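You operate a simulated robot arm through the tools that you are given. There is no shell and no other tool. Be economical: measure what you need, move in short steps, check, and stop when the job is done.

The job below is to be done with a simulated two-armed robot. You get a single attempt, and the scene is never put back.

TASK
On the top of the long desk, fold the grey cloth in half and then in half again.

Only the result counts: the job must be done as asked and must still hold three seconds after the hand-in. Knocking over, shifting, dropping, spilling or breaking anything else fails it. Flat cloth is picked up by pressing the open fingertips on it (5 to 10 N) and closing them slowly along it; thin cloth reads only 2 to 8 mm in the jaws.

THE ROBOT
Two 7-joint arms with two-finger parallel grippers on one trunk, on a base that drives. Base frame: it is fixed to the floor where the robot stands at the start and does not move with it; the origin is under the middle of the robot, x ahead of it, y to its left, z up. Lengths are in cm, angles in degrees, forces in N, time in s.
The left shoulder is at the start at [7, 16.3, 109.5], the right one opposite. With the tool pointing down near the work surface each hand reaches from about 38 to 88 cm from the robot's upright axis, wherever it stands, measured 20 degrees to its own side. Places, roughly: top of the long desk [80, 150, 80]. Payload 3.43 kg a hand.
Tool frame (each hand has its own): the origin (TCP) lies between the finger pads and is the grasp point; the fingertips stand 3.4 cm ahead of it; z points along the fingers, y is the line along which they close. Largest opening 12.8 cm; finger width 2.4, thickness 1.2; the body of the gripper, 4.8 by 13 cm, starts 9.6 cm behind the TCP.
Orientation is told as [roll, pitch, yaw] about the base's x, y, z axes, in that order, counted from this pose: with the fingers straight down and closing along the base's y, the tool's x points along the base's -x, its y along +y and its z along -z.

THE INTERFACE
- The arms move only by the tool servo_tool. It takes "left_increments", "right_increments" or both (then of equal length, played together; a hand with none holds still); each is a list of rows, each a list of 3 entries, a list of its own where there are three numbers: the shift along the tool's x, y, z in cm, then the turn, a rotation vector about the tool's x, y, z in rad, then the gripper command, from -1 (shut) to 1 (fully open), values between in proportion. In form: [[[tx, ty, tz], [ax, ay, az], grip], ...]. A call has 1 to 20 rows; each row shifts and turns the commanded pose from where the row before left it, along the tool's axes as they then stand. A row lasts 0.2 s, in which the tool goes at most 5 cm and 8.6 degrees; a call with a longer step from one row to the next is refused whole, and so is a gripper value outside its range. A pose out of reach is approached as far as the arm can. The call stops where the force on the tool passes 40 N (or 10 N more than at its start, if that is more) or the arm is blocked; 0.2 s more then pass. The fingers move at their own pace (about 15.3 cm/s each) and stop on an object; they squeeze with about 29 N. The grip force told is the motor's: it shows also when the fingers shut on nothing. Time passes only in rows, and 0.2 s behind the last, so rows that do not move let the fingers close. The reply holds the time, the measured pose of the TCP, the force on the tool along the base axes, the opening and the grip force, in the units named above and with some noise, with the torque about the TCP (base axes, N m) and any sound that the robot's microphone picked up, and new pictures: "pictures" is both (left out), scene, wrist or none (wrist: the cameras of the hands that moved).
- Cameras (640 x 400 px; columns grow to the right, rows downward): "scene" is now at [13.42, 1.29, 133.22]; the picture's right is [0.08, -1.00, 0.00], its down [-0.66, -0.05, -0.75] and it looks along [0.74, 0.06, -0.67] (base axes); focal length 292 px, centre (320, 200). "left" rides on the left gripper at [7.6, 1.1, -16] in its tool frame; the picture's right is [-0.15, 0.99, 0.00], its down [-0.88, -0.13, -0.46] and it looks along [-0.45, -0.07, 0.89] (tool axes); focal length 234 px, centre (320, 200). "right" rides on the right gripper at [7.6, -1.1, -16] in its tool frame; the picture's right is [0.15, 0.99, 0.00], its down [-0.88, 0.13, -0.46] and it looks along [-0.45, 0.07, 0.89] (tool axes); focal length 234 px, centre (320, 200). There is no depth. A picture from a camera that has moved, and an enlarged one, comes with that camera's place and axes in the base frame and with its lens. The place of the scene camera against the robot may be out by one fixed shift of up to 2.5 cm in any direction.
- lift_body(by): slides the trunk up (or, below 0, down) by that many cm; the arms and the scene camera ride with it, the base frame stays. It gives what a move gives, with no picture.
- drive_base(legs): drives the robot by 1 to 6 legs, each [ahead, left, turn to the left] in cm, cm and degrees, along the robot's own axes; the way and the turn of a leg run together, so that a leg with both is an arc; at most 150 cm and 180 degrees a leg. The arms and the cameras ride along, it lands a little off, and it stops where it bumps. It gives what a move gives, and a new picture of the scene camera.
- turn_head(pan, tilt): turns the head with the scene camera to pan (to the left, within 86 degrees either way) and tilt (down, from -29 to 69), counted from straight ahead of the robot. It gives what a move gives, and a new picture of the scene camera.
- close_up(camera, box): a new picture of the part [left, top, right, bottom] of that camera's present view, enlarged. It takes no simulated time.
- job_done(): hands the job in; it is judged then, once.

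Work in short steps. Places have to be worked out from the pictures, the camera data and where the tool is seen: move nearer, look again, correct. Check each grasp and each placing, and mend what went wrong. You have 120 turns and 260 pictures in all, those below and enlarged ones among them. Open the grippers and draw the arms clear of the work before you hand the job in, unless the task says otherwise; then end with one line.

The tools are called after "Call:" by a JSON object that holds its "api" and its "payload". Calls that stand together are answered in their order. servo_tool: Moves the arms, as the interface text tells. Its arguments: {"type":"object","properties":{"left_increments":{"type":"array","items":{"type":"array"}},"right_increments":{"type":"array","items":{"type":"array"}},"pictures":{"type":"string","enum":["both","scene","wrist","none"]}},"required":[]} The other tools are called the same way: lift_body (by) slides the trunk up or down; drive_base (legs) drives the base; turn_head (pan, tilt) turns the head that bears the scene camera; close_up (camera, box) takes an enlarged picture of a part of a camera's view; job_done () hands the job in.

At the start:

```text
clock: 0.0
left_eef_pos: [62.49, 36.15, 102.25]
left_tcp_rot: [-0.1, 0.0, 0.0]
left_contact_force: [-1.2, -0.3, -0.3]
left_wrist_torque: [0.01, 0.01, 0.0]
left_width: 12.81
left_grip_force: 0.1
right_eef_pos: [66.06, -23.55, 98.72]
right_tcp_rot: [0.0, -0.1, 0.0]
right_contact_force: [-0.8, 0.3, 0.6]
right_wrist_torque: [-0.02, -0.01, 0.02]
right_width: 12.79
right_grip_force: 0.0
trunk travel left (down, up): [-57.5, 36.5]
robot x, y, heading: [-0.25, 0.01, -0.4]
head pan, tilt: [4.5, 41.7]
```

scene: 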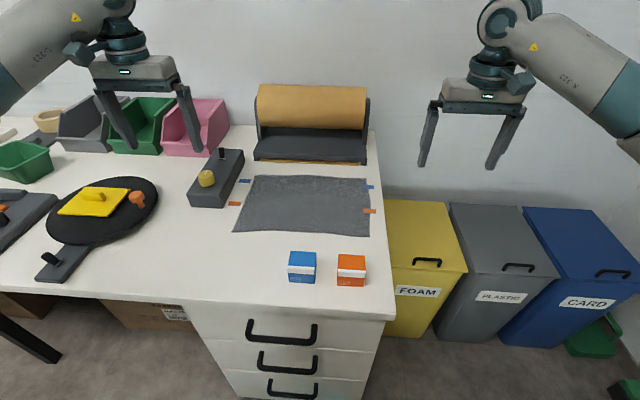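
right: 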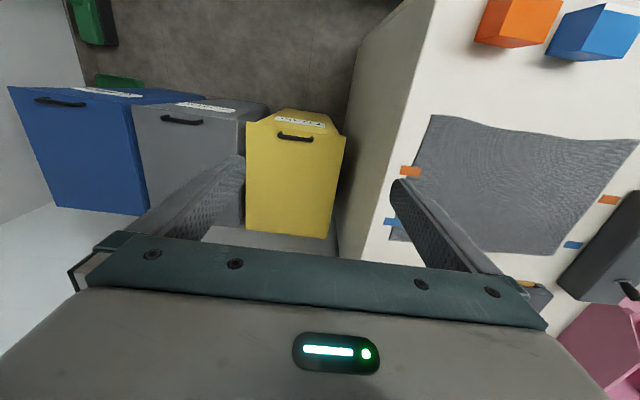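
left: 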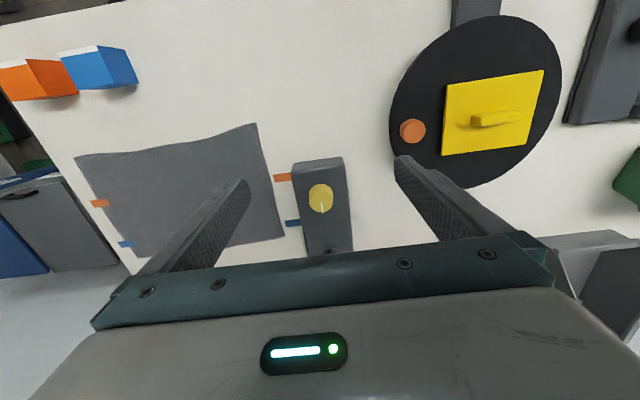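

The cloth lies roughly at x 60–82, y −7…26, z≈78. I'll bring both hands above its two near corners with the jaws partly closed, then look.

Call:
{"api": "servo_tool", "payload": {"left_increments": [[[0.25, -2.24, 2.6], [0, 0, 0], -0.3], [[0.25, -2.24, 2.6], [0, 0, 0], -0.3], [[0.25, -2.24, 2.6], [0, 0, 0], -0.3], [[0.25, -2.24, 2.6], [0, 0, 0], -0.3], [[0.25, -2.24, 2.6], [0, 0, 0], -0.3], [[0.25, -2.24, 2.6], [0, 0, 0], -0.3], [[0, 0, 0], [0, 0, 0], -0.3]], "right_increments": [[[0.84, 3.25, 2.0], [0, 0, 0], -0.3], [[0.84, 3.25, 2.0], [0, 0, 0], -0.3], [[0.84, 3.25, 2.0], [0, 0, 0], -0.3], [[0.84, 3.25, 2.0], [0, 0, 0], -0.3], [[0.84, 3.25, 2.0], [0, 0, 0], -0.3], [[0.84, 3.25, 2.0], [0, 0, 0], -0.3], [[0, 0, 0], [0, 0, 0], -0.3]], "pictures": "both"}}

```text
clock: 1.6
left_eef_pos: [60.89, 22.61, 86.82]
left_tcp_rot: [0.0, 0.0, 0.0]
left_contact_force: [0.4, -0.7, -0.8]
left_wrist_torque: [0.02, 0.0, 0.02]
left_width: 4.46
left_grip_force: 0.1
right_eef_pos: [61.02, -4.0, 86.67]
right_tcp_rot: [0.0, -0.1, 0.0]
right_contact_force: [-0.5, -0.6, 0.6]
right_wrist_torque: [0.0, -0.01, -0.01]
right_width: 4.49
right_grip_force: 0.0
trunk travel left (down, up): [-57.5, 36.5]
robot x, y, heading: [0.11, 0.23, 0.2]
head pan, tilt: [4.5, 41.7]
camera scene: at [13.35, 1.24, 133.23], right [0.08, -1.0, 0.0], down [-0.66, -0.05, -0.75], along [0.74, 0.06, -0.66], focal length 292 px, centre (320, 200)
camera right: at [53.38, -5.25, 102.63], right [-0.15, 0.99, 0.0], down [0.88, 0.13, 0.46], along [0.45, 0.07, -0.89], focal length 234 px, centre (320, 200)
camera left: at [53.31, 23.83, 102.78], right [0.15, 0.99, 0.0], down [0.88, -0.13, 0.46], along [0.45, -0.07, -0.89], focal length 234 px, centre (320, 200)
```

scene: 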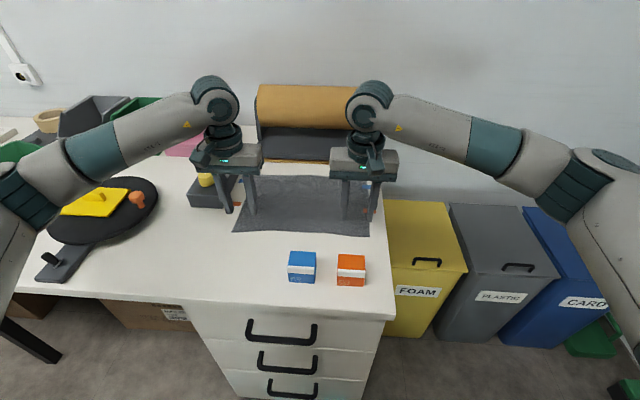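
right: 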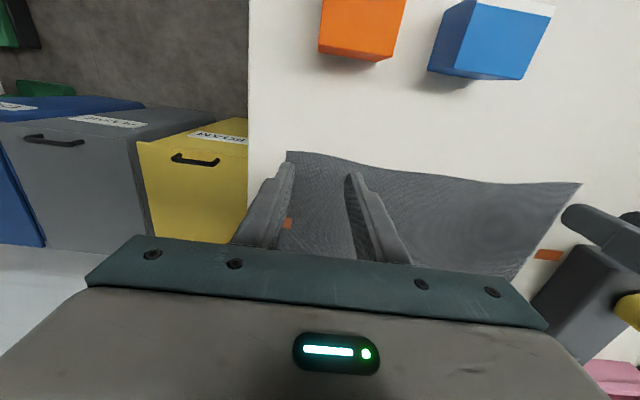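
left: 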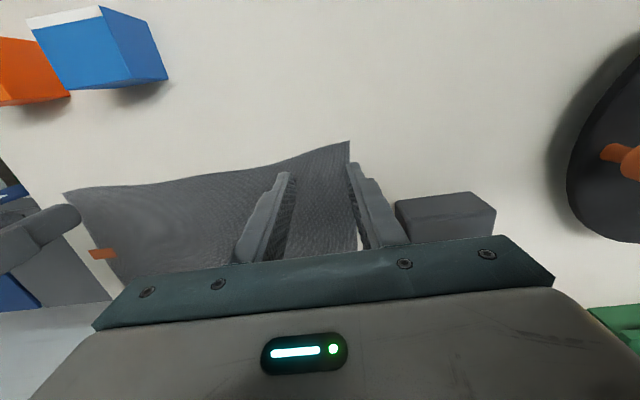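

Corners at about (59.4, 25.9) and (60.5, −7.7). Going down to just above the cloth, watching the force.

Call:
{"api": "servo_tool", "payload": {"left_increments": [[[-0.3, 0, 2.0], [0, 0, 0], -0.3], [[0, 0, 2.0], [0, 0, 0], -0.3], [[0, 0, 0.5], [0, 0, 0], -0.3]], "right_increments": [[[-0.7, 0, 2.0], [0, 0, 0], -0.3], [[0, 0, 2.0], [0, 0, 0], -0.3], [[0, 0, 0.5], [0, 0, 0], -0.3]], "pictures": "wrist"}}

```text
clock: 2.4
left_eef_pos: [61.32, 22.76, 82.11]
left_tcp_rot: [0.0, 0.0, 0.0]
left_contact_force: [-0.4, -0.3, 0.2]
left_wrist_torque: [0.03, -0.02, 0.02]
left_width: 4.51
left_grip_force: 0.0
right_eef_pos: [61.79, -4.0, 82.11]
right_tcp_rot: [0.0, -0.1, 0.1]
right_contact_force: [-0.2, -0.3, -0.1]
right_wrist_torque: [0.0, -0.01, 0.0]
right_width: 4.5
right_grip_force: 0.1
trunk travel left (down, up): [-57.5, 36.5]
robot x, y, heading: [-0.15, 0.24, -0.3]
head pan, tilt: [4.5, 41.7]
camera right: at [54.19, -5.27, 98.11], right [-0.15, 0.99, 0.0], down [0.88, 0.13, 0.46], along [0.45, 0.07, -0.89], focal length 234 px, centre (320, 200)
camera left: at [53.66, 23.91, 98.2], right [0.15, 0.99, 0.0], down [0.88, -0.13, 0.46], along [0.45, -0.07, -0.89], focal length 234 px, centre (320, 200)
```

right: 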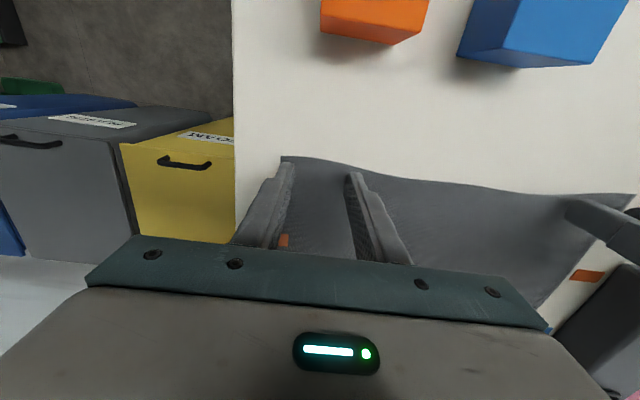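
left: 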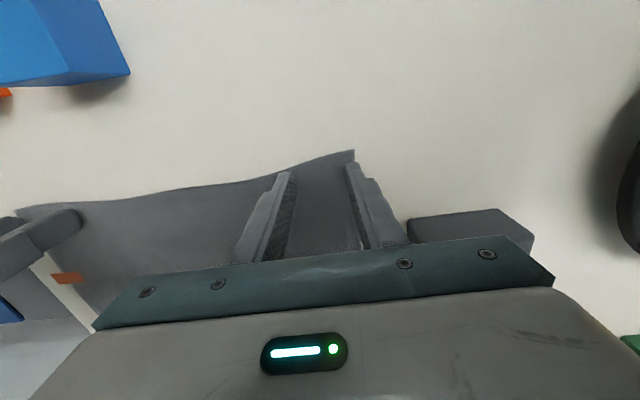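

Fingertips are near the cloth with no contact yet; edging lower.

Call:
{"api": "servo_tool", "payload": {"left_increments": [[[0, 0, 0.2], [0, 0, 0], -0.3], [[0, 0, 0.2], [0, 0, 0], -0.3], [[0, 0, 0.2], [0, 0, 0], -0.3]], "right_increments": [[[0, 0, 0.2], [0, 0, 0], -0.3], [[0, 0, 0.2], [0, 0, 0], -0.3], [[0, 0, 0.2], [0, 0, 0], -0.3]], "pictures": "none"}}

```text
clock: 3.2
left_eef_pos: [61.27, 22.7, 81.64]
left_tcp_rot: [0.0, 0.0, 0.0]
left_contact_force: [0.5, -0.9, -0.6]
left_wrist_torque: [-0.02, -0.01, -0.03]
left_width: 4.49
left_grip_force: 0.0
right_eef_pos: [61.77, -3.93, 81.63]
right_tcp_rot: [0.0, 0.0, 0.0]
right_contact_force: [0.1, 0.0, 0.6]
right_wrist_torque: [0.0, -0.01, 0.0]
right_width: 4.47
right_grip_force: 0.1
trunk travel left (down, up): [-57.5, 36.5]
robot x, y, heading: [-0.23, -0.03, 0.1]
head pan, tilt: [4.5, 41.7]
```

No contact yet, so a little lower.

Call:
{"api": "servo_tool", "payload": {"left_increments": [[[0, 0, 0.15], [0, 0, 0], -0.3], [[0, 0, 0.15], [0, 0, 0], -0.3]], "right_increments": [[[0, 0, 0.15], [0, 0, 0], -0.3], [[0, 0, 0.15], [0, 0, 0], -0.3]], "pictures": "none"}}

Call:
{"api": "servo_tool", "payload": {"left_increments": [[[0, 0, 0.15], [0, 0, 0], -0.3]], "right_increments": [[[0, 0, 0.15], [0, 0, 0], -0.3]], "pictures": "none"}}

```text
clock: 3.8
left_eef_pos: [61.14, 22.72, 81.53]
left_tcp_rot: [-0.1, -0.3, 0.0]
left_contact_force: [2.5, 1.4, 14.7]
left_wrist_torque: [0.01, -0.07, -0.01]
left_width: 4.47
left_grip_force: 0.1
right_eef_pos: [61.75, -4.05, 81.61]
right_tcp_rot: [0.0, -0.2, 0.0]
right_contact_force: [2.3, 0.1, 11.6]
right_wrist_torque: [0.02, -0.11, -0.01]
right_width: 4.49
right_grip_force: 0.1
trunk travel left (down, up): [-57.5, 36.5]
robot x, y, heading: [0.31, -0.28, -0.0]
head pan, tilt: [4.5, 41.7]
```

```text
clock: 4.2
left_eef_pos: [61.26, 22.72, 81.49]
left_tcp_rot: [0.0, -0.3, 0.1]
left_contact_force: [4.9, 2.1, 24.0]
left_wrist_torque: [0.04, -0.11, 0.02]
left_width: 4.46
left_grip_force: 0.0
right_eef_pos: [61.62, -4.09, 81.62]
right_tcp_rot: [0.1, -0.3, -0.1]
right_contact_force: [4.2, 0.1, 22.2]
right_wrist_torque: [-0.06, -0.17, 0.01]
right_width: 4.49
right_grip_force: 0.1
trunk travel left (down, up): [-57.5, 36.5]
robot x, y, heading: [0.09, -0.33, 0.1]
head pan, tilt: [4.5, 41.7]
```

Contact at TCP z≈81.55 but 22–24 N is too much. I'll ease off to about 8 N, then close slowly.

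Call:
{"api": "servo_tool", "payload": {"left_increments": [[[0, 0, -0.23], [0, 0, 0], -0.3], [[0, 0, 0], [0, 0, 0], -0.3]], "right_increments": [[[0, 0, -0.22], [0, 0, 0], -0.3], [[0, 0, 0], [0, 0, 0], -0.3]], "pictures": "none"}}

Call:
{"api": "servo_tool", "payload": {"left_increments": [[[0, 0, 0], [0, 0, 0], -0.35], [[0, 0, 0], [0, 0, 0], -0.4], [[0, 0, 0], [0, 0, 0], -0.45], [[0, 0, 0], [0, 0, 0], -0.5], [[0, 0, 0], [0, 0, 0], -0.55], [[0, 0, 0], [0, 0, 0], -0.6], [[0, 0, 0], [0, 0, 0], -0.65], [[0, 0, 0], [0, 0, 0], -0.7], [[0, 0, 0], [0, 0, 0], -0.75], [[0, 0, 0], [0, 0, 0], -0.8], [[0, 0, 0], [0, 0, 0], -0.85], [[0, 0, 0], [0, 0, 0], -0.9], [[0, 0, 0], [0, 0, 0], -0.95], [[0, 0, 0], [0, 0, 0], -1], [[0, 0, 0], [0, 0, 0], -1]], "right_increments": [[[0, 0, 0], [0, 0, 0], -0.35], [[0, 0, 0], [0, 0, 0], -0.4], [[0, 0, 0], [0, 0, 0], -0.45], [[0, 0, 0], [0, 0, 0], -0.5], [[0, 0, 0], [0, 0, 0], -0.55], [[0, 0, 0], [0, 0, 0], -0.6], [[0, 0, 0], [0, 0, 0], -0.65], [[0, 0, 0], [0, 0, 0], -0.7], [[0, 0, 0], [0, 0, 0], -0.75], [[0, 0, 0], [0, 0, 0], -0.8], [[0, 0, 0], [0, 0, 0], -0.85], [[0, 0, 0], [0, 0, 0], -0.9], [[0, 0, 0], [0, 0, 0], -0.95], [[0, 0, 0], [0, 0, 0], -1], [[0, 0, 0], [0, 0, 0], -1]], "pictures": "wrist"}}

```text
clock: 4.8
left_eef_pos: [61.02, 22.72, 81.54]
left_tcp_rot: [-0.1, -0.2, 0.0]
left_contact_force: [4.3, 0.0, 21.6]
left_wrist_torque: [-0.09, -0.17, 0.04]
left_width: 4.47
left_grip_force: 0.1
right_eef_pos: [61.64, -4.01, 81.55]
right_tcp_rot: [0.1, -0.2, 0.0]
right_contact_force: [4.2, 1.9, 17.1]
right_wrist_torque: [0.05, -0.17, 0.0]
right_width: 4.52
right_grip_force: 0.1
trunk travel left (down, up): [-57.5, 36.5]
robot x, y, heading: [0.31, 0.38, -0.3]
head pan, tilt: [4.5, 41.7]
```

```text
clock: 8.0
left_eef_pos: [61.07, 22.74, 81.64]
left_tcp_rot: [-0.1, -0.2, -0.1]
left_contact_force: [-0.3, 0.3, 16.3]
left_wrist_torque: [0.02, 0.01, 0.04]
left_width: 0.01
left_grip_force: 28.8
right_eef_pos: [61.67, -4.06, 81.53]
right_tcp_rot: [0.1, -0.2, 0.0]
right_contact_force: [0.8, -0.9, 14.7]
right_wrist_torque: [0.01, -0.06, -0.02]
right_width: 0.0
right_grip_force: 28.9
trunk travel left (down, up): [-57.5, 36.5]
robot x, y, heading: [0.18, 0.01, 0.1]
head pan, tilt: [4.5, 41.7]
camera right: at [53.96, -5.33, 97.48], right [-0.15, 0.99, 0.0], down [0.88, 0.13, 0.46], along [0.45, 0.07, -0.89], focal length 234 px, centre (320, 200)
camera left: at [53.4, 23.89, 97.54], right [0.15, 0.99, 0.0], down [0.88, -0.13, 0.46], along [0.45, -0.07, -0.89], focal length 234 px, centre (320, 200)
```

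right: 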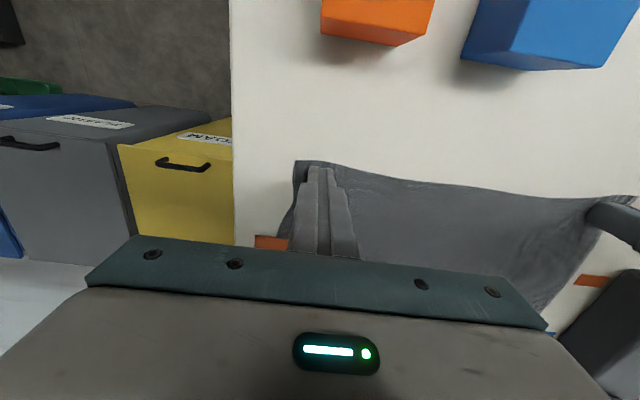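
left: 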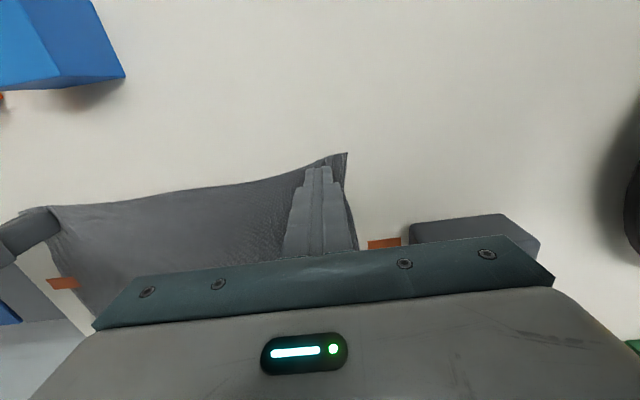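

The jaws shut to 0, so the cloth seems to have slipped. I'll lift a bit to check.

Call:
{"api": "servo_tool", "payload": {"left_increments": [[[0, 0, -1.0], [0, 0, 0], -1], [[0, 0, -1.0], [0, 0, 0], -1]], "right_increments": [[[0, 0, -1.0], [0, 0, 0], -1], [[0, 0, -1.0], [0, 0, 0], -1]], "pictures": "wrist"}}

```text
clock: 8.6
left_eef_pos: [61.13, 22.66, 83.3]
left_tcp_rot: [-0.1, 0.0, 0.0]
left_contact_force: [0.2, -0.1, 0.8]
left_wrist_torque: [0.01, 0.0, -0.01]
left_width: 0.03
left_grip_force: 29.2
right_eef_pos: [61.67, -4.09, 83.33]
right_tcp_rot: [0.1, 0.0, 0.1]
right_contact_force: [0.9, 0.4, -0.7]
right_wrist_torque: [0.0, 0.0, -0.01]
right_width: 0.0
right_grip_force: 29.0
trunk travel left (down, up): [-57.5, 36.5]
robot x, y, heading: [-0.19, 0.29, -0.0]
head pan, tilt: [4.5, 41.7]
camera right: at [54.06, -5.31, 99.29], right [-0.15, 0.99, 0.0], down [0.88, 0.13, 0.46], along [0.45, 0.07, -0.89], focal length 234 px, centre (320, 200)
camera left: at [53.57, 23.86, 99.34], right [0.15, 0.99, 0.0], down [0.88, -0.13, 0.45], along [0.45, -0.07, -0.89], focal length 234 px, centre (320, 200)
```

right: 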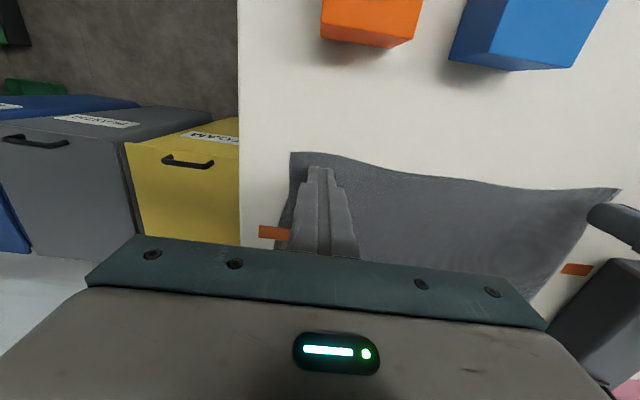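
left: 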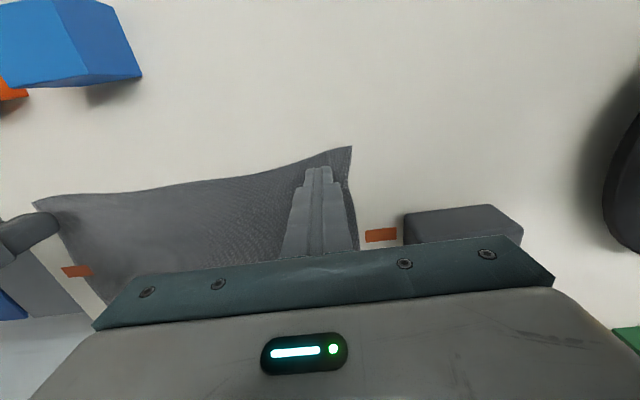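

Not gripped: too hard a press and too narrow a stroke. I'll retry with wider jaws and about 7 N, stopping partway to look.

Call:
{"api": "servo_tool", "payload": {"left_increments": [[[0, -0.3, 0], [0, 0, 0], -0.5], [[0, -0.3, 0], [0, 0, 0], -0.1], [[0, -0.4, 1.0], [0, 0, 0], 0], [[0, 0, 0.6], [0, 0, 0], 0], [[0, 0, 0.15], [0, 0, 0], 0], [[0, 0, 0.1], [0, 0, 0], 0], [[0, 0, 0], [0, 0, 0], 0], [[0, 0, 0], [0, 0, 0], 0]], "right_increments": [[[0, 0.3, 0], [0, 0, 0], -0.5], [[0, 0.3, 0], [0, 0, 0], -0.1], [[0, 0.4, 1.0], [0, 0, 0], 0], [[0, 0, 0.6], [0, 0, 0], 0], [[0, 0, 0.15], [0, 0, 0], 0], [[0, 0, 0.1], [0, 0, 0], 0], [[0, 0, 0], [0, 0, 0], 0], [[0, 0, 0], [0, 0, 0], 0]], "pictures": "none"}}

```text
clock: 10.4
left_eef_pos: [61.21, 21.67, 81.49]
left_tcp_rot: [0.0, 0.1, 0.0]
left_contact_force: [1.3, -1.0, 1.7]
left_wrist_torque: [-0.03, -0.03, 0.0]
left_width: 6.41
left_grip_force: 0.0
right_eef_pos: [61.77, -2.98, 81.59]
right_tcp_rot: [0.0, -0.2, 0.0]
right_contact_force: [0.8, 0.9, 5.9]
right_wrist_torque: [0.05, -0.07, -0.02]
right_width: 6.36
right_grip_force: 0.1
trunk travel left (down, up): [-57.5, 36.5]
robot x, y, heading: [0.1, 0.28, -0.3]
head pan, tilt: [4.5, 41.7]
```

Light contact now. I'll add a hair on the left, then close slowly to roughly 2.5 cm and look.

Call:
{"api": "servo_tool", "payload": {"left_increments": [[[0, 0, 0.08], [0, 0, 0], 0], [[0, 0, 0], [0, 0, 0], -0.05], [[0, 0, 0], [0, 0, 0], -0.1], [[0, 0, 0], [0, 0, 0], -0.15], [[0, 0, 0], [0, 0, 0], -0.2], [[0, 0, 0], [0, 0, 0], -0.25], [[0, 0, 0], [0, 0, 0], -0.3], [[0, 0, 0], [0, 0, 0], -0.35], [[0, 0, 0], [0, 0, 0], -0.4], [[0, 0, 0], [0, 0, 0], -0.45], [[0, 0, 0], [0, 0, 0], -0.5], [[0, 0, 0], [0, 0, 0], -0.55], [[0, 0, 0], [0, 0, 0], -0.6]], "right_increments": [[[0, 0, 0.02], [0, 0, 0], 0], [[0, 0, 0], [0, 0, 0], -0.05], [[0, 0, 0], [0, 0, 0], -0.1], [[0, 0, 0], [0, 0, 0], -0.15], [[0, 0, 0], [0, 0, 0], -0.2], [[0, 0, 0], [0, 0, 0], -0.25], [[0, 0, 0], [0, 0, 0], -0.3], [[0, 0, 0], [0, 0, 0], -0.35], [[0, 0, 0], [0, 0, 0], -0.4], [[0, 0, 0], [0, 0, 0], -0.45], [[0, 0, 0], [0, 0, 0], -0.5], [[0, 0, 0], [0, 0, 0], -0.55], [[0, 0, 0], [0, 0, 0], -0.6]], "pictures": "wrist"}}

Call:
{"api": "close_up", "payload": {"camera": "left", "box": [220, 120, 420, 260]}}

```text
clock: 13.2
left_eef_pos: [61.13, 21.83, 81.61]
left_tcp_rot: [0.1, -0.1, 0.1]
left_contact_force: [0.4, -6.6, 9.8]
left_wrist_torque: [-0.34, -0.01, -0.02]
left_width: 2.19
left_grip_force: 4.9
right_eef_pos: [61.72, -3.06, 81.6]
right_tcp_rot: [0.0, -0.1, -0.1]
right_contact_force: [1.2, 3.8, 11.8]
right_wrist_torque: [0.31, 0.0, -0.03]
right_width: 2.77
right_grip_force: 2.3
trunk travel left (down, up): [-57.5, 36.5]
robot x, y, heading: [-0.12, 0.33, 0.1]
head pan, tilt: [4.5, 41.7]
camera right: at [54.1, -4.37, 97.58], right [-0.14, 0.99, 0.0], down [0.88, 0.13, 0.46], along [0.45, 0.07, -0.89], focal length 234 px, centre (320, 200)
camera left: at [53.47, 22.93, 97.56], right [0.15, 0.99, 0.0], down [0.88, -0.13, 0.46], along [0.45, -0.07, -0.89], focal length 234 px, centre (320, 200)
```

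right: 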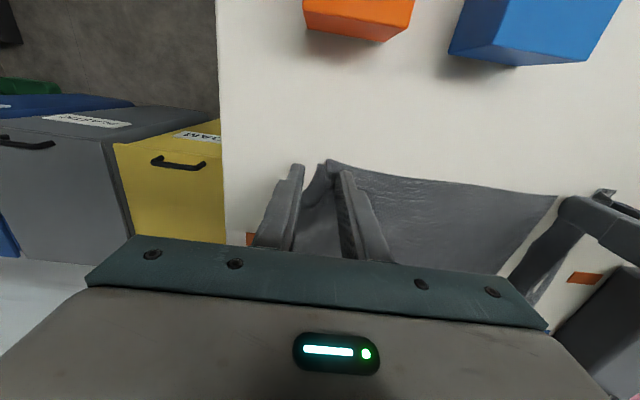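
left: 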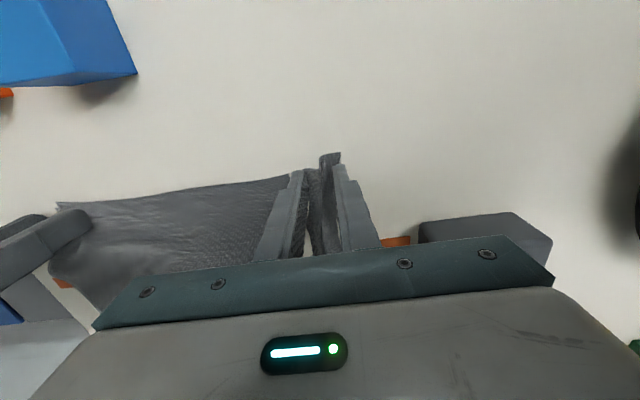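

```text
2.86 times, centred on (320, 190) of left
camera zoom: at [53.47, 22.93, 97.56], right [0.15, 0.99, 0.0], down [0.88, -0.13, 0.46], along [0.45, -0.07, -0.89], focal length 669 px, centre (320, 229)
```

zoom: 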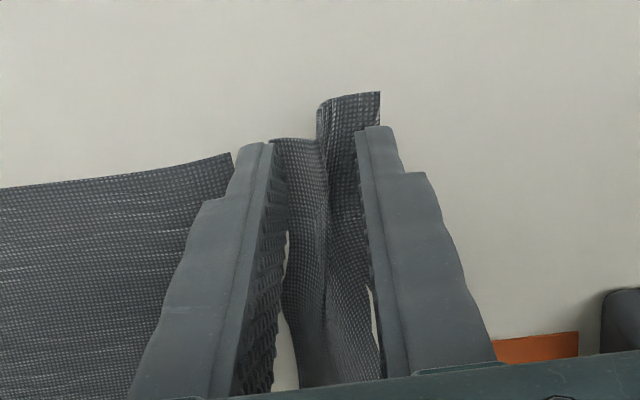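

On the left the cloth is bunched between the jaws. Closing both the rest of the way.

Call:
{"api": "servo_tool", "payload": {"left_increments": [[[0, 0, 0], [0, 0, 0], -0.65], [[0, 0, 0], [0, 0, 0], -0.7], [[0, 0, 0], [0, 0, 0], -0.75], [[0, 0, 0], [0, 0, 0], -0.8], [[0, 0, 0], [0, 0, 0], -0.85], [[0, 0, 0], [0, 0, 0], -0.9], [[0, 0, 0], [0, 0, 0], -0.95], [[0, 0, 0], [0, 0, 0], -1], [[0, 0, 0], [0, 0, 0], -1]], "right_increments": [[[0, 0, 0], [0, 0, 0], -0.65], [[0, 0, 0], [0, 0, 0], -0.7], [[0, 0, 0], [0, 0, 0], -0.75], [[0, 0, 0], [0, 0, 0], -0.8], [[0, 0, 0], [0, 0, 0], -0.85], [[0, 0, 0], [0, 0, 0], -0.9], [[0, 0, 0], [0, 0, 0], -0.95], [[0, 0, 0], [0, 0, 0], -1], [[0, 0, 0], [0, 0, 0], -1]], "pictures": "wrist"}}

Call:
{"api": "close_up", "payload": {"camera": "right", "box": [220, 120, 420, 260]}}

```text
clock: 15.2
left_eef_pos: [61.16, 21.83, 81.63]
left_tcp_rot: [0.1, -0.2, 0.0]
left_contact_force: [-0.7, 2.4, 8.8]
left_wrist_torque: [0.09, -0.02, 0.0]
left_width: 0.24
left_grip_force: 29.4
right_eef_pos: [61.75, -3.2, 81.64]
right_tcp_rot: [-0.1, -0.1, -0.2]
right_contact_force: [-0.5, -1.9, 10.8]
right_wrist_torque: [0.0, -0.05, 0.0]
right_width: 0.0
right_grip_force: 28.8
trunk travel left (down, up): [-57.5, 36.5]
robot x, y, heading: [0.02, -0.47, -0.1]
head pan, tilt: [4.5, 41.7]
camera right: at [54.07, -4.4, 97.49], right [-0.14, 0.99, 0.0], down [0.88, 0.13, 0.46], along [0.45, 0.06, -0.89], focal length 234 px, centre (320, 200)
camera left: at [53.46, 22.91, 97.57], right [0.15, 0.99, 0.0], down [0.88, -0.13, 0.46], along [0.45, -0.06, -0.89], focal length 234 px, centre (320, 200)
```

right: 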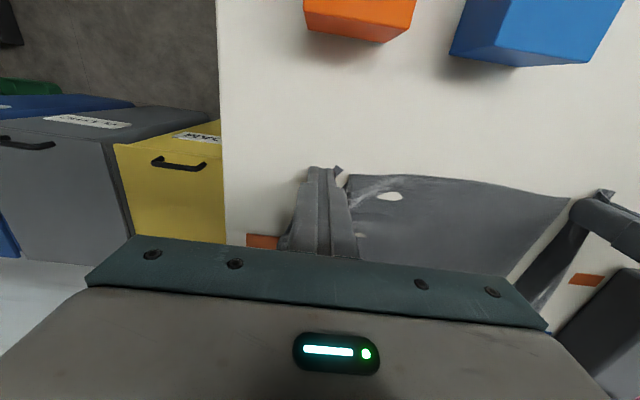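
left: 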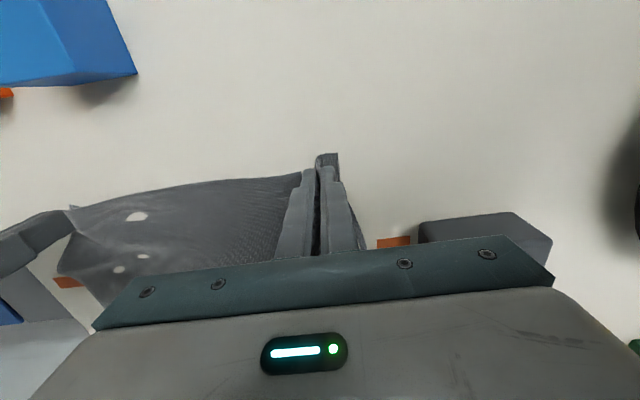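

```text
2.86 times, centred on (320, 190) of right
camera zoom: at [54.07, -4.4, 97.49], right [-0.14, 0.99, 0.0], down [0.88, 0.13, 0.46], along [0.45, 0.06, -0.89], focal length 669 px, centre (320, 229)
```

zoom: 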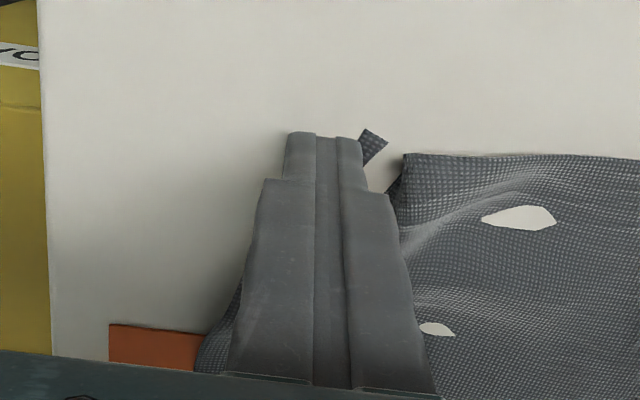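

Left holds (2.4 mm). Right slipped with the corner tucked under; opening and lifting the right hand to look.

Call:
{"api": "servo_tool", "payload": {"right_increments": [[[0, 0, -0.5], [0, 0, 0], -1], [[0, 0, -2.0], [0, 0, 0], -1], [[0, 0, -2], [0, 0, 0], -0.6], [[0, -1, -2], [0, 0, 0], 0]], "pictures": "wrist"}}

Call:
{"api": "close_up", "payload": {"camera": "right", "box": [220, 100, 460, 260]}}

```text
clock: 16.2
left_eef_pos: [61.09, 21.69, 81.64]
left_tcp_rot: [0.0, -0.1, -0.1]
left_contact_force: [-1.1, 3.9, 17.0]
left_wrist_torque: [0.09, 0.0, 0.03]
left_width: 0.27
left_grip_force: 28.8
right_eef_pos: [61.77, -4.2, 88.21]
right_tcp_rot: [0.0, 0.0, 0.0]
right_contact_force: [-0.4, -0.6, 0.6]
right_wrist_torque: [0.01, 0.01, 0.01]
right_width: 6.4
right_grip_force: 0.1
trunk travel left (down, up): [-57.5, 36.5]
robot x, y, heading: [0.09, -0.14, 0.2]
head pan, tilt: [4.5, 41.7]
camera right: at [54.09, -5.39, 103.99], right [-0.15, 0.99, 0.0], down [0.88, 0.13, 0.46], along [0.45, 0.07, -0.89], focal length 234 px, centre (320, 200)
```

right: 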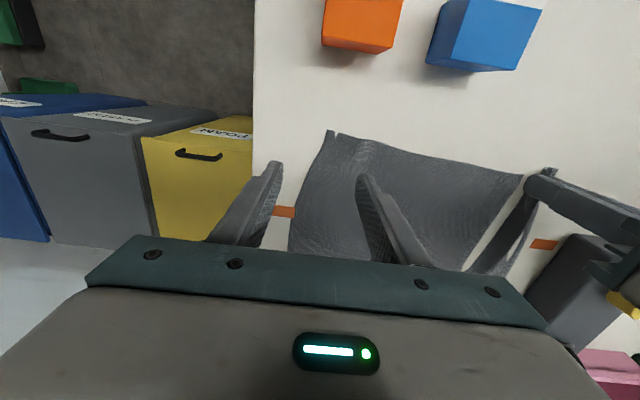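

```text
2.50 times, centred on (340, 180) of right
camera zoom: at [54.09, -5.39, 103.99], right [-0.15, 0.99, 0.0], down [0.88, 0.13, 0.46], along [0.45, 0.07, -0.89], focal length 585 px, centre (270, 250)
```

zoom: 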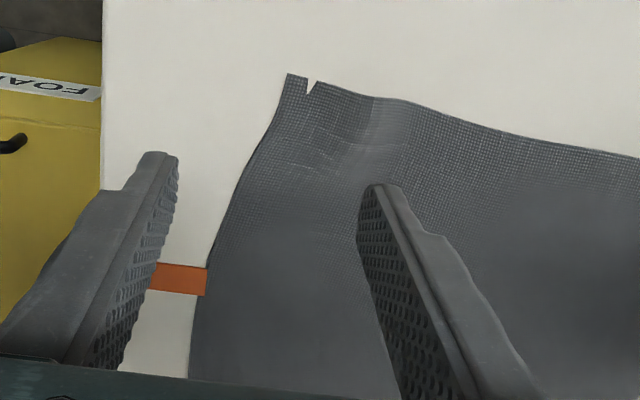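

The corner is free and flat, now near (58.6, −3.9). I'll regrip with the right jaws fully on the cloth, centred at y≈0.6.

Call:
{"api": "servo_tool", "payload": {"right_increments": [[[0.8, 2.4, 0], [0, 0, 0], 0], [[0.8, 2.4, 0], [0, 0, 0], 0], [[0, 0, 3], [0, 0, 0], 0], [[0, 0, 2.5], [0, 0, 0], 0], [[0, 0, 0.7], [0, 0, 0], 0], [[0, 0, 0.2], [0, 0, 0], 0], [[0, 0, 0.1], [0, 0, 0], 0], [[0, 0, 0], [0, 0, 0], 0]], "pictures": "wrist"}}

```text
clock: 18.0
left_eef_pos: [61.05, 21.72, 81.65]
left_tcp_rot: [0.0, -0.1, -0.1]
left_contact_force: [0.3, 1.1, 17.1]
left_wrist_torque: [0.01, -0.1, -0.01]
left_width: 0.25
left_grip_force: 29.0
right_eef_pos: [60.19, 0.68, 81.6]
right_tcp_rot: [-0.1, -0.1, -0.1]
right_contact_force: [0.3, -0.9, 0.5]
right_wrist_torque: [-0.04, -0.02, 0.0]
right_width: 6.4
right_grip_force: 0.1
trunk travel left (down, up): [-57.5, 36.5]
robot x, y, heading: [-0.41, -0.07, 0.2]
head pan, tilt: [4.5, 41.7]
camera right: at [52.47, -0.57, 97.53], right [-0.15, 0.99, 0.0], down [0.88, 0.13, 0.46], along [0.45, 0.07, -0.89], focal length 234 px, centre (320, 200)
```

right: 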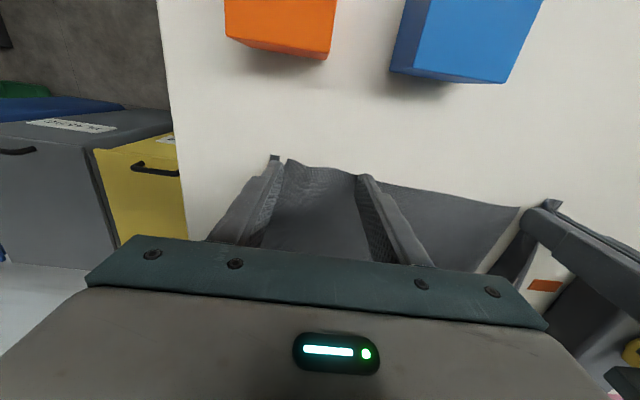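

Fingers lie on the cloth just inside the corner. Pressing a little more, then closing slowly.

Call:
{"api": "servo_tool", "payload": {"right_increments": [[[0, 0, 0.1], [0, 0, 0], 0], [[0, 0, 0], [0, 0, 0], 0], [[0, 0, 0], [0, 0, 0], -0.05], [[0, 0, 0], [0, 0, 0], -0.1], [[0, 0, 0], [0, 0, 0], -0.15], [[0, 0, 0], [0, 0, 0], -0.2], [[0, 0, 0], [0, 0, 0], -0.25], [[0, 0, 0], [0, 0, 0], -0.3], [[0, 0, 0], [0, 0, 0], -0.35], [[0, 0, 0], [0, 0, 0], -0.4], [[0, 0, 0], [0, 0, 0], -0.45], [[0, 0, 0], [0, 0, 0], -0.5]], "pictures": "none"}}

Call:
{"api": "close_up", "payload": {"camera": "right", "box": [220, 120, 420, 260]}}

```text
clock: 20.6
left_eef_pos: [61.19, 21.75, 81.52]
left_tcp_rot: [0.0, -0.1, 0.0]
left_contact_force: [2.1, -0.9, 11.6]
left_wrist_torque: [-0.05, -0.12, -0.02]
left_width: 0.23
left_grip_force: 29.2
right_eef_pos: [60.09, 0.68, 81.55]
right_tcp_rot: [0.0, -0.1, -0.1]
right_contact_force: [0.1, 1.1, 12.9]
right_wrist_torque: [0.02, -0.05, 0.0]
right_width: 3.06
right_grip_force: 0.1
trunk travel left (down, up): [-57.5, 36.5]
robot x, y, heading: [-0.08, 0.11, -0.1]
head pan, tilt: [4.5, 41.7]
```

```text
2.86 times, centred on (320, 190) of right
camera zoom: at [52.45, -0.58, 97.49], right [-0.15, 0.99, 0.0], down [0.88, 0.13, 0.46], along [0.45, 0.07, -0.89], focal length 669 px, centre (320, 229)
```

zoom: 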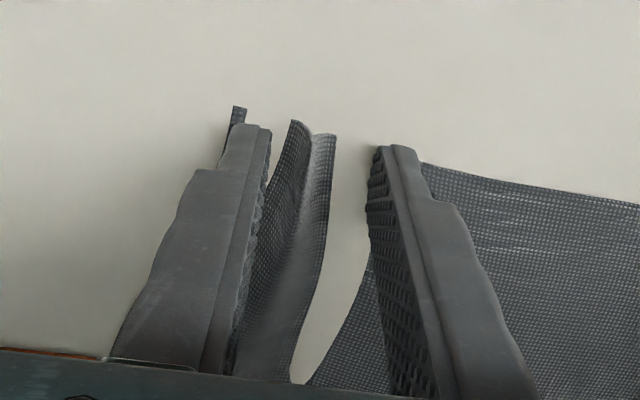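

A ridge stands between the fingers. Finishing the close.

Call:
{"api": "servo_tool", "payload": {"right_increments": [[[0, 0, 0], [0, 0, 0], -0.55], [[0, 0, 0], [0, 0, 0], -0.6], [[0, 0, 0], [0, 0, 0], -0.65], [[0, 0, 0], [0, 0, 0], -0.7], [[0, 0, 0], [0, 0, 0], -0.75], [[0, 0, 0], [0, 0, 0], -0.8], [[0, 0, 0], [0, 0, 0], -0.85], [[0, 0, 0], [0, 0, 0], -0.9], [[0, 0, 0], [0, 0, 0], -0.95], [[0, 0, 0], [0, 0, 0], -1], [[0, 0, 0], [0, 0, 0], -1]], "pictures": "none"}}

Call:
{"api": "close_up", "payload": {"camera": "right", "box": [220, 120, 420, 260]}}

```text
clock: 23.0
left_eef_pos: [60.97, 21.69, 81.53]
left_tcp_rot: [0.0, -0.2, 0.0]
left_contact_force: [1.5, -0.5, 8.7]
left_wrist_torque: [-0.05, -0.07, -0.01]
left_width: 0.26
left_grip_force: 28.9
right_eef_pos: [60.18, 0.71, 81.59]
right_tcp_rot: [-0.1, 0.0, 0.0]
right_contact_force: [0.1, 0.5, 14.4]
right_wrist_torque: [0.02, -0.06, 0.01]
right_width: 0.28
right_grip_force: 29.1
trunk travel left (down, up): [-57.5, 36.5]
robot x, y, heading: [-0.03, 0.26, 0.1]
head pan, tilt: [4.5, 41.7]
```

```text
2.86 times, centred on (320, 190) of right
camera zoom: at [52.45, -0.58, 97.49], right [-0.15, 0.99, 0.0], down [0.88, 0.13, 0.46], along [0.45, 0.07, -0.89], focal length 669 px, centre (320, 229)
```

zoom: 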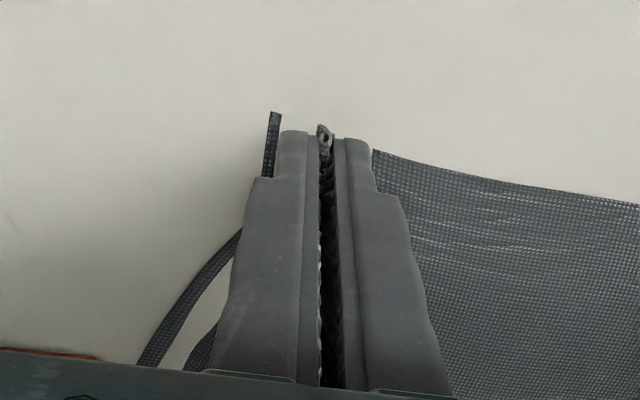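

Both hands grip now. Lifting both 4 cm to verify.

Call:
{"api": "servo_tool", "payload": {"left_increments": [[[0, 0, -1], [0, 0, 0], -1], [[0, 0, -1], [0, 0, 0], -1], [[0, 0, -1], [0, 0, 0], -1], [[0, 0, -1], [0, 0, 0], -1]], "right_increments": [[[0, 0, -1], [0, 0, 0], -1], [[0, 0, -1], [0, 0, 0], -1], [[0, 0, -1], [0, 0, 0], -1], [[0, 0, -1], [0, 0, 0], -1]], "pictures": "both"}}

Call:
{"api": "close_up", "payload": {"camera": "scene", "box": [200, 140, 400, 265]}}

```text
clock: 24.0
left_eef_pos: [61.16, 21.75, 85.39]
left_tcp_rot: [0.0, 0.0, 0.0]
left_contact_force: [-0.4, -1.0, 0.3]
left_wrist_torque: [-0.01, 0.01, -0.01]
left_width: 0.26
left_grip_force: 28.8
right_eef_pos: [60.18, 0.68, 85.34]
right_tcp_rot: [0.0, 0.0, 0.0]
right_contact_force: [-1.0, 0.1, 1.0]
right_wrist_torque: [0.01, -0.05, -0.01]
right_width: 0.24
right_grip_force: 29.5
trunk travel left (down, up): [-57.5, 36.5]
robot x, y, heading: [-0.18, 0.04, -0.1]
head pan, tilt: [4.5, 41.7]
camera scene: at [13.36, 1.28, 133.23], right [0.08, -1.0, 0.0], down [-0.66, -0.05, -0.75], along [0.74, 0.06, -0.66], focal length 292 px, centre (320, 200)
camera right: at [52.6, -0.5, 101.31], right [-0.15, 0.99, 0.0], down [0.88, 0.13, 0.46], along [0.45, 0.07, -0.89], focal length 234 px, centre (320, 200)
camera left: at [53.54, 22.89, 101.48], right [0.15, 0.99, 0.0], down [0.88, -0.13, 0.46], along [0.45, -0.07, -0.89], focal length 234 px, centre (320, 200)
```

scene: 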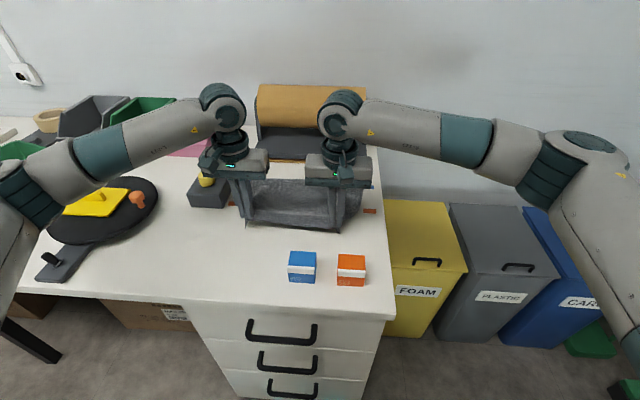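
right: 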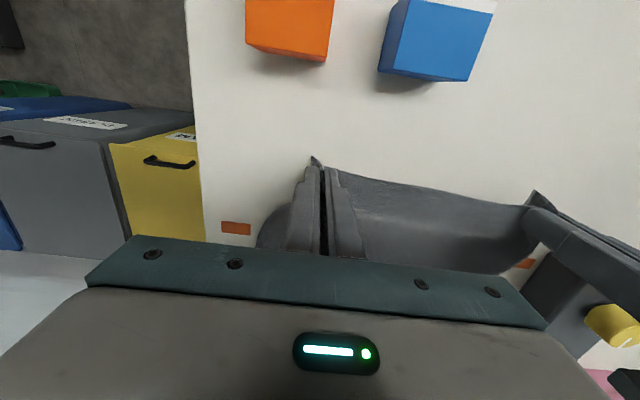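
left: 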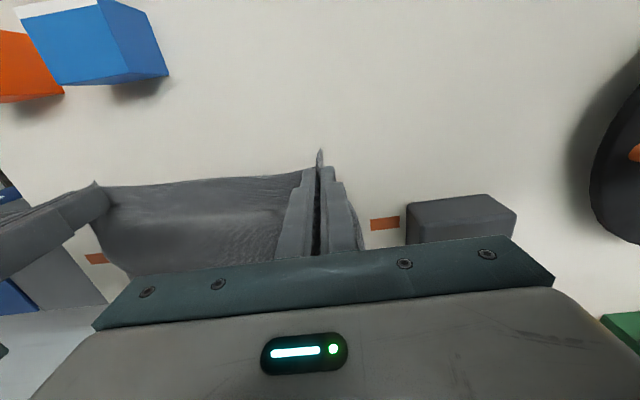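

```text
3.20 times, centred on (300, 202) of scene
camera zoom: at [13.36, 1.28, 133.23], right [0.08, -1.0, 0.0], down [-0.66, -0.05, -0.75], along [0.74, 0.06, -0.66], focal length 934 px, centre (384, 192)
```

zoom: 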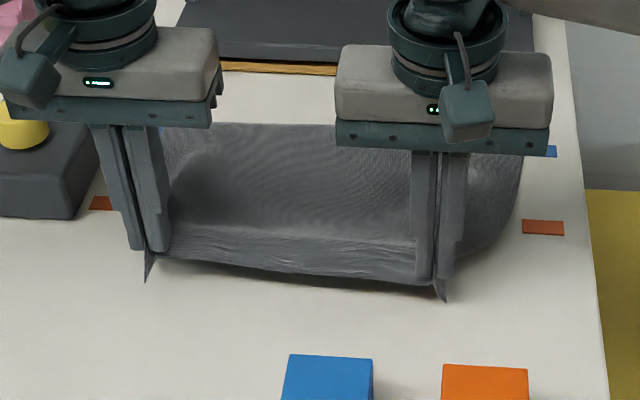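

Both corners are held. I'll spread the hands gently so the near edge is straight.

Call:
{"api": "servo_tool", "payload": {"left_increments": [[[0, 0.3, 0], [0, 0, 0], -1], [[0, 0.3, 0], [0, 0, 0], -1], [[0, 0.3, 0], [0, 0, 0], -1], [[0, 0.3, 0], [0, 0, 0], -1], [[0, 0, 0], [0, 0, 0], -1]], "right_increments": [[[0, -0.5, 0], [0, 0, 0], -1], [[0, -0.5, 0], [0, 0, 0], -1], [[0, -0.4, 0], [0, 0, 0], -1], [[0, -0.4, 0], [0, 0, 0], -1], [[0, 0, 0], [0, 0, 0], -1]], "pictures": "none"}}

Call:
{"api": "close_up", "payload": {"camera": "scene", "box": [200, 140, 400, 265]}}

```text
clock: 24.9
left_eef_pos: [61.17, 21.91, 85.48]
left_tcp_rot: [-0.9, -0.2, -0.6]
left_contact_force: [-0.3, -19.0, 0.9]
left_wrist_torque: [-0.67, 0.04, -0.12]
left_width: 0.3
left_grip_force: 28.5
right_eef_pos: [59.92, 0.01, 85.46]
right_tcp_rot: [1.0, 0.0, 0.6]
right_contact_force: [0.7, 18.8, -0.3]
right_wrist_torque: [0.66, -0.02, 0.19]
right_width: 0.28
right_grip_force: 28.1
trunk travel left (down, up): [-57.5, 36.5]
robot x, y, heading: [0.43, 0.2, 0.0]
head pan, tilt: [4.5, 41.7]
stopped in row 4 (left hand): the force on the tool passed its limit (the readings are from after the stop); the commanded pose is now the measured one
```

```text
3.20 times, centred on (300, 202) of scene
camera zoom: at [13.41, 1.29, 133.23], right [0.08, -1.0, 0.0], down [-0.66, -0.05, -0.75], along [0.74, 0.06, -0.67], focal length 934 px, centre (384, 192)
```

zoom: 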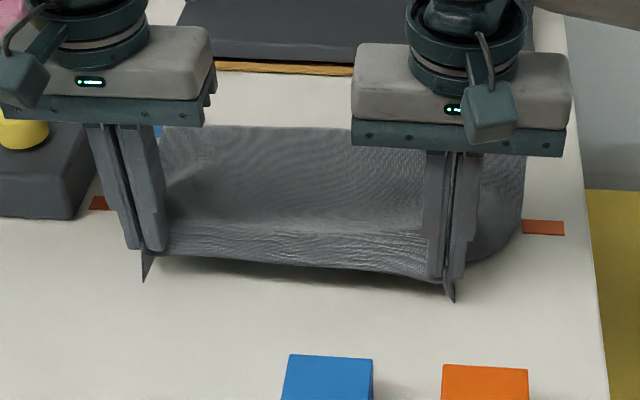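

Taut at 22 cm spacing. I'll slacken slightly and carry the near edge up and over to about x≈82, shifting 1.5 cm toward −y to re-align.

Call:
{"api": "servo_tool", "payload": {"left_increments": [[[0, -0.2, -0.7], [0, 0, 0], -1], [[-1.5, -0.1, -1.4], [0, 0, 0], -1], [[-1.5, -0.1, -1.4], [0, 0, 0], -1], [[-1.5, -0.1, -1.4], [0, 0, 0], -1], [[-1.5, -0.1, -1.4], [0, 0, 0], -1], [[-1.5, -0.1, -0.7], [0, 0, 0], -1], [[-1.5, -0.1, 0], [0, 0, 0], -1], [[-1.5, -0.1, 0], [0, 0, 0], -1], [[-1.5, -0.1, 0], [0, 0, 0], -1], [[-1.5, -0.1, 0], [0, 0, 0], -1]], "right_increments": [[[0, 0.2, -0.7], [0, 0, 0], -1], [[-1.6, -0.1, -1.4], [0, 0, 0], -1], [[-1.6, -0.1, -1.4], [0, 0, 0], -1], [[-1.6, -0.1, -1.4], [0, 0, 0], -1], [[-1.6, -0.1, -1.4], [0, 0, 0], -1], [[-1.6, -0.1, -0.7], [0, 0, 0], -1], [[-1.6, -0.1, 0], [0, 0, 0], -1], [[-1.6, -0.1, 0], [0, 0, 0], -1], [[-1.6, -0.1, 0], [0, 0, 0], -1], [[-1.6, -0.1, 0], [0, 0, 0], -1]], "pictures": "both"}}

Call:
{"api": "close_up", "payload": {"camera": "scene", "box": [200, 140, 400, 265]}}

```text
clock: 27.1
left_eef_pos: [74.82, 21.21, 92.54]
left_tcp_rot: [-0.5, 0.0, -0.3]
left_contact_force: [-0.4, -22.1, 0.3]
left_wrist_torque: [-0.69, 0.0, -0.1]
left_width: 0.28
left_grip_force: 28.7
right_eef_pos: [74.53, -1.0, 92.51]
right_tcp_rot: [0.8, 0.1, 0.4]
right_contact_force: [0.1, 21.6, -0.7]
right_wrist_torque: [0.76, 0.03, 0.25]
right_width: 0.25
right_grip_force: 29.0
trunk travel left (down, up): [-57.5, 36.5]
robot x, y, heading: [-0.07, -0.11, -0.1]
head pan, tilt: [4.5, 41.7]
camera scene: at [13.47, 1.28, 133.22], right [0.08, -1.0, 0.0], down [-0.66, -0.05, -0.75], along [0.74, 0.06, -0.67], focal length 292 px, centre (320, 200)
camera right: at [66.87, -2.44, 108.46], right [-0.15, 0.99, 0.01], down [0.88, 0.13, 0.46], along [0.45, 0.08, -0.89], focal length 234 px, centre (320, 200)
camera left: at [67.15, 22.47, 108.56], right [0.15, 0.99, -0.01], down [0.88, -0.13, 0.46], along [0.45, -0.08, -0.89], focal length 234 px, centre (320, 200)
```

scene: 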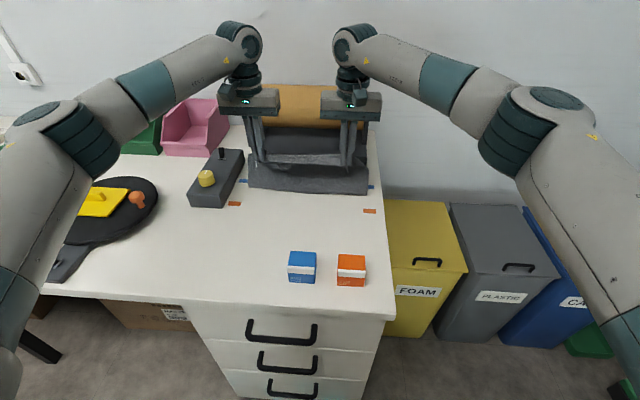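
right: 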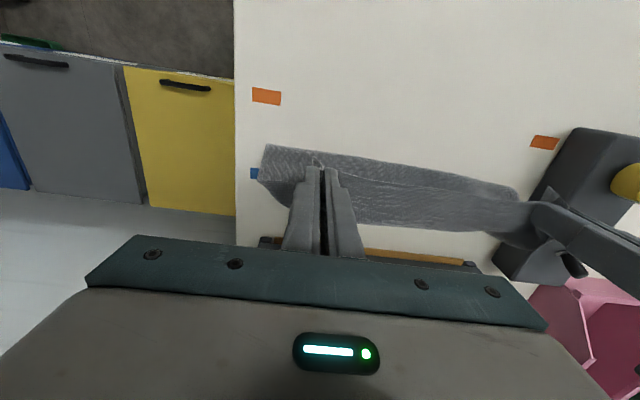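
left: 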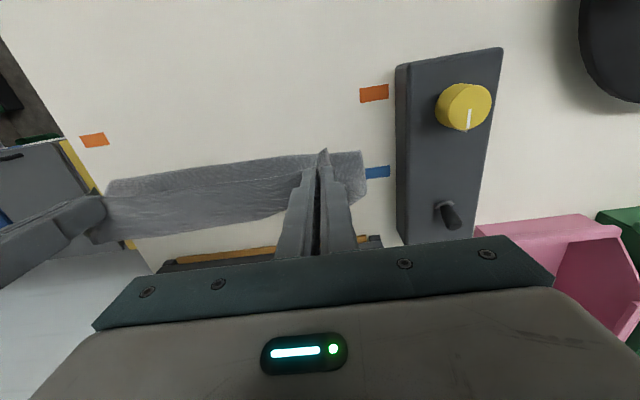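

```text
3.20 times, centred on (300, 202) of scene
camera zoom: at [13.47, 1.28, 133.22], right [0.08, -1.0, 0.0], down [-0.66, -0.05, -0.75], along [0.74, 0.06, -0.67], focal length 934 px, centre (384, 192)
```

zoom: 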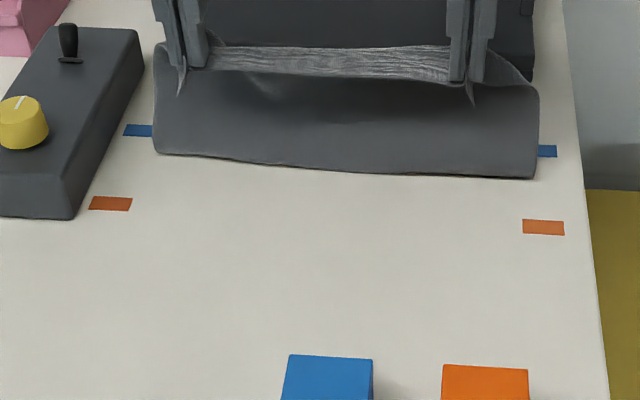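

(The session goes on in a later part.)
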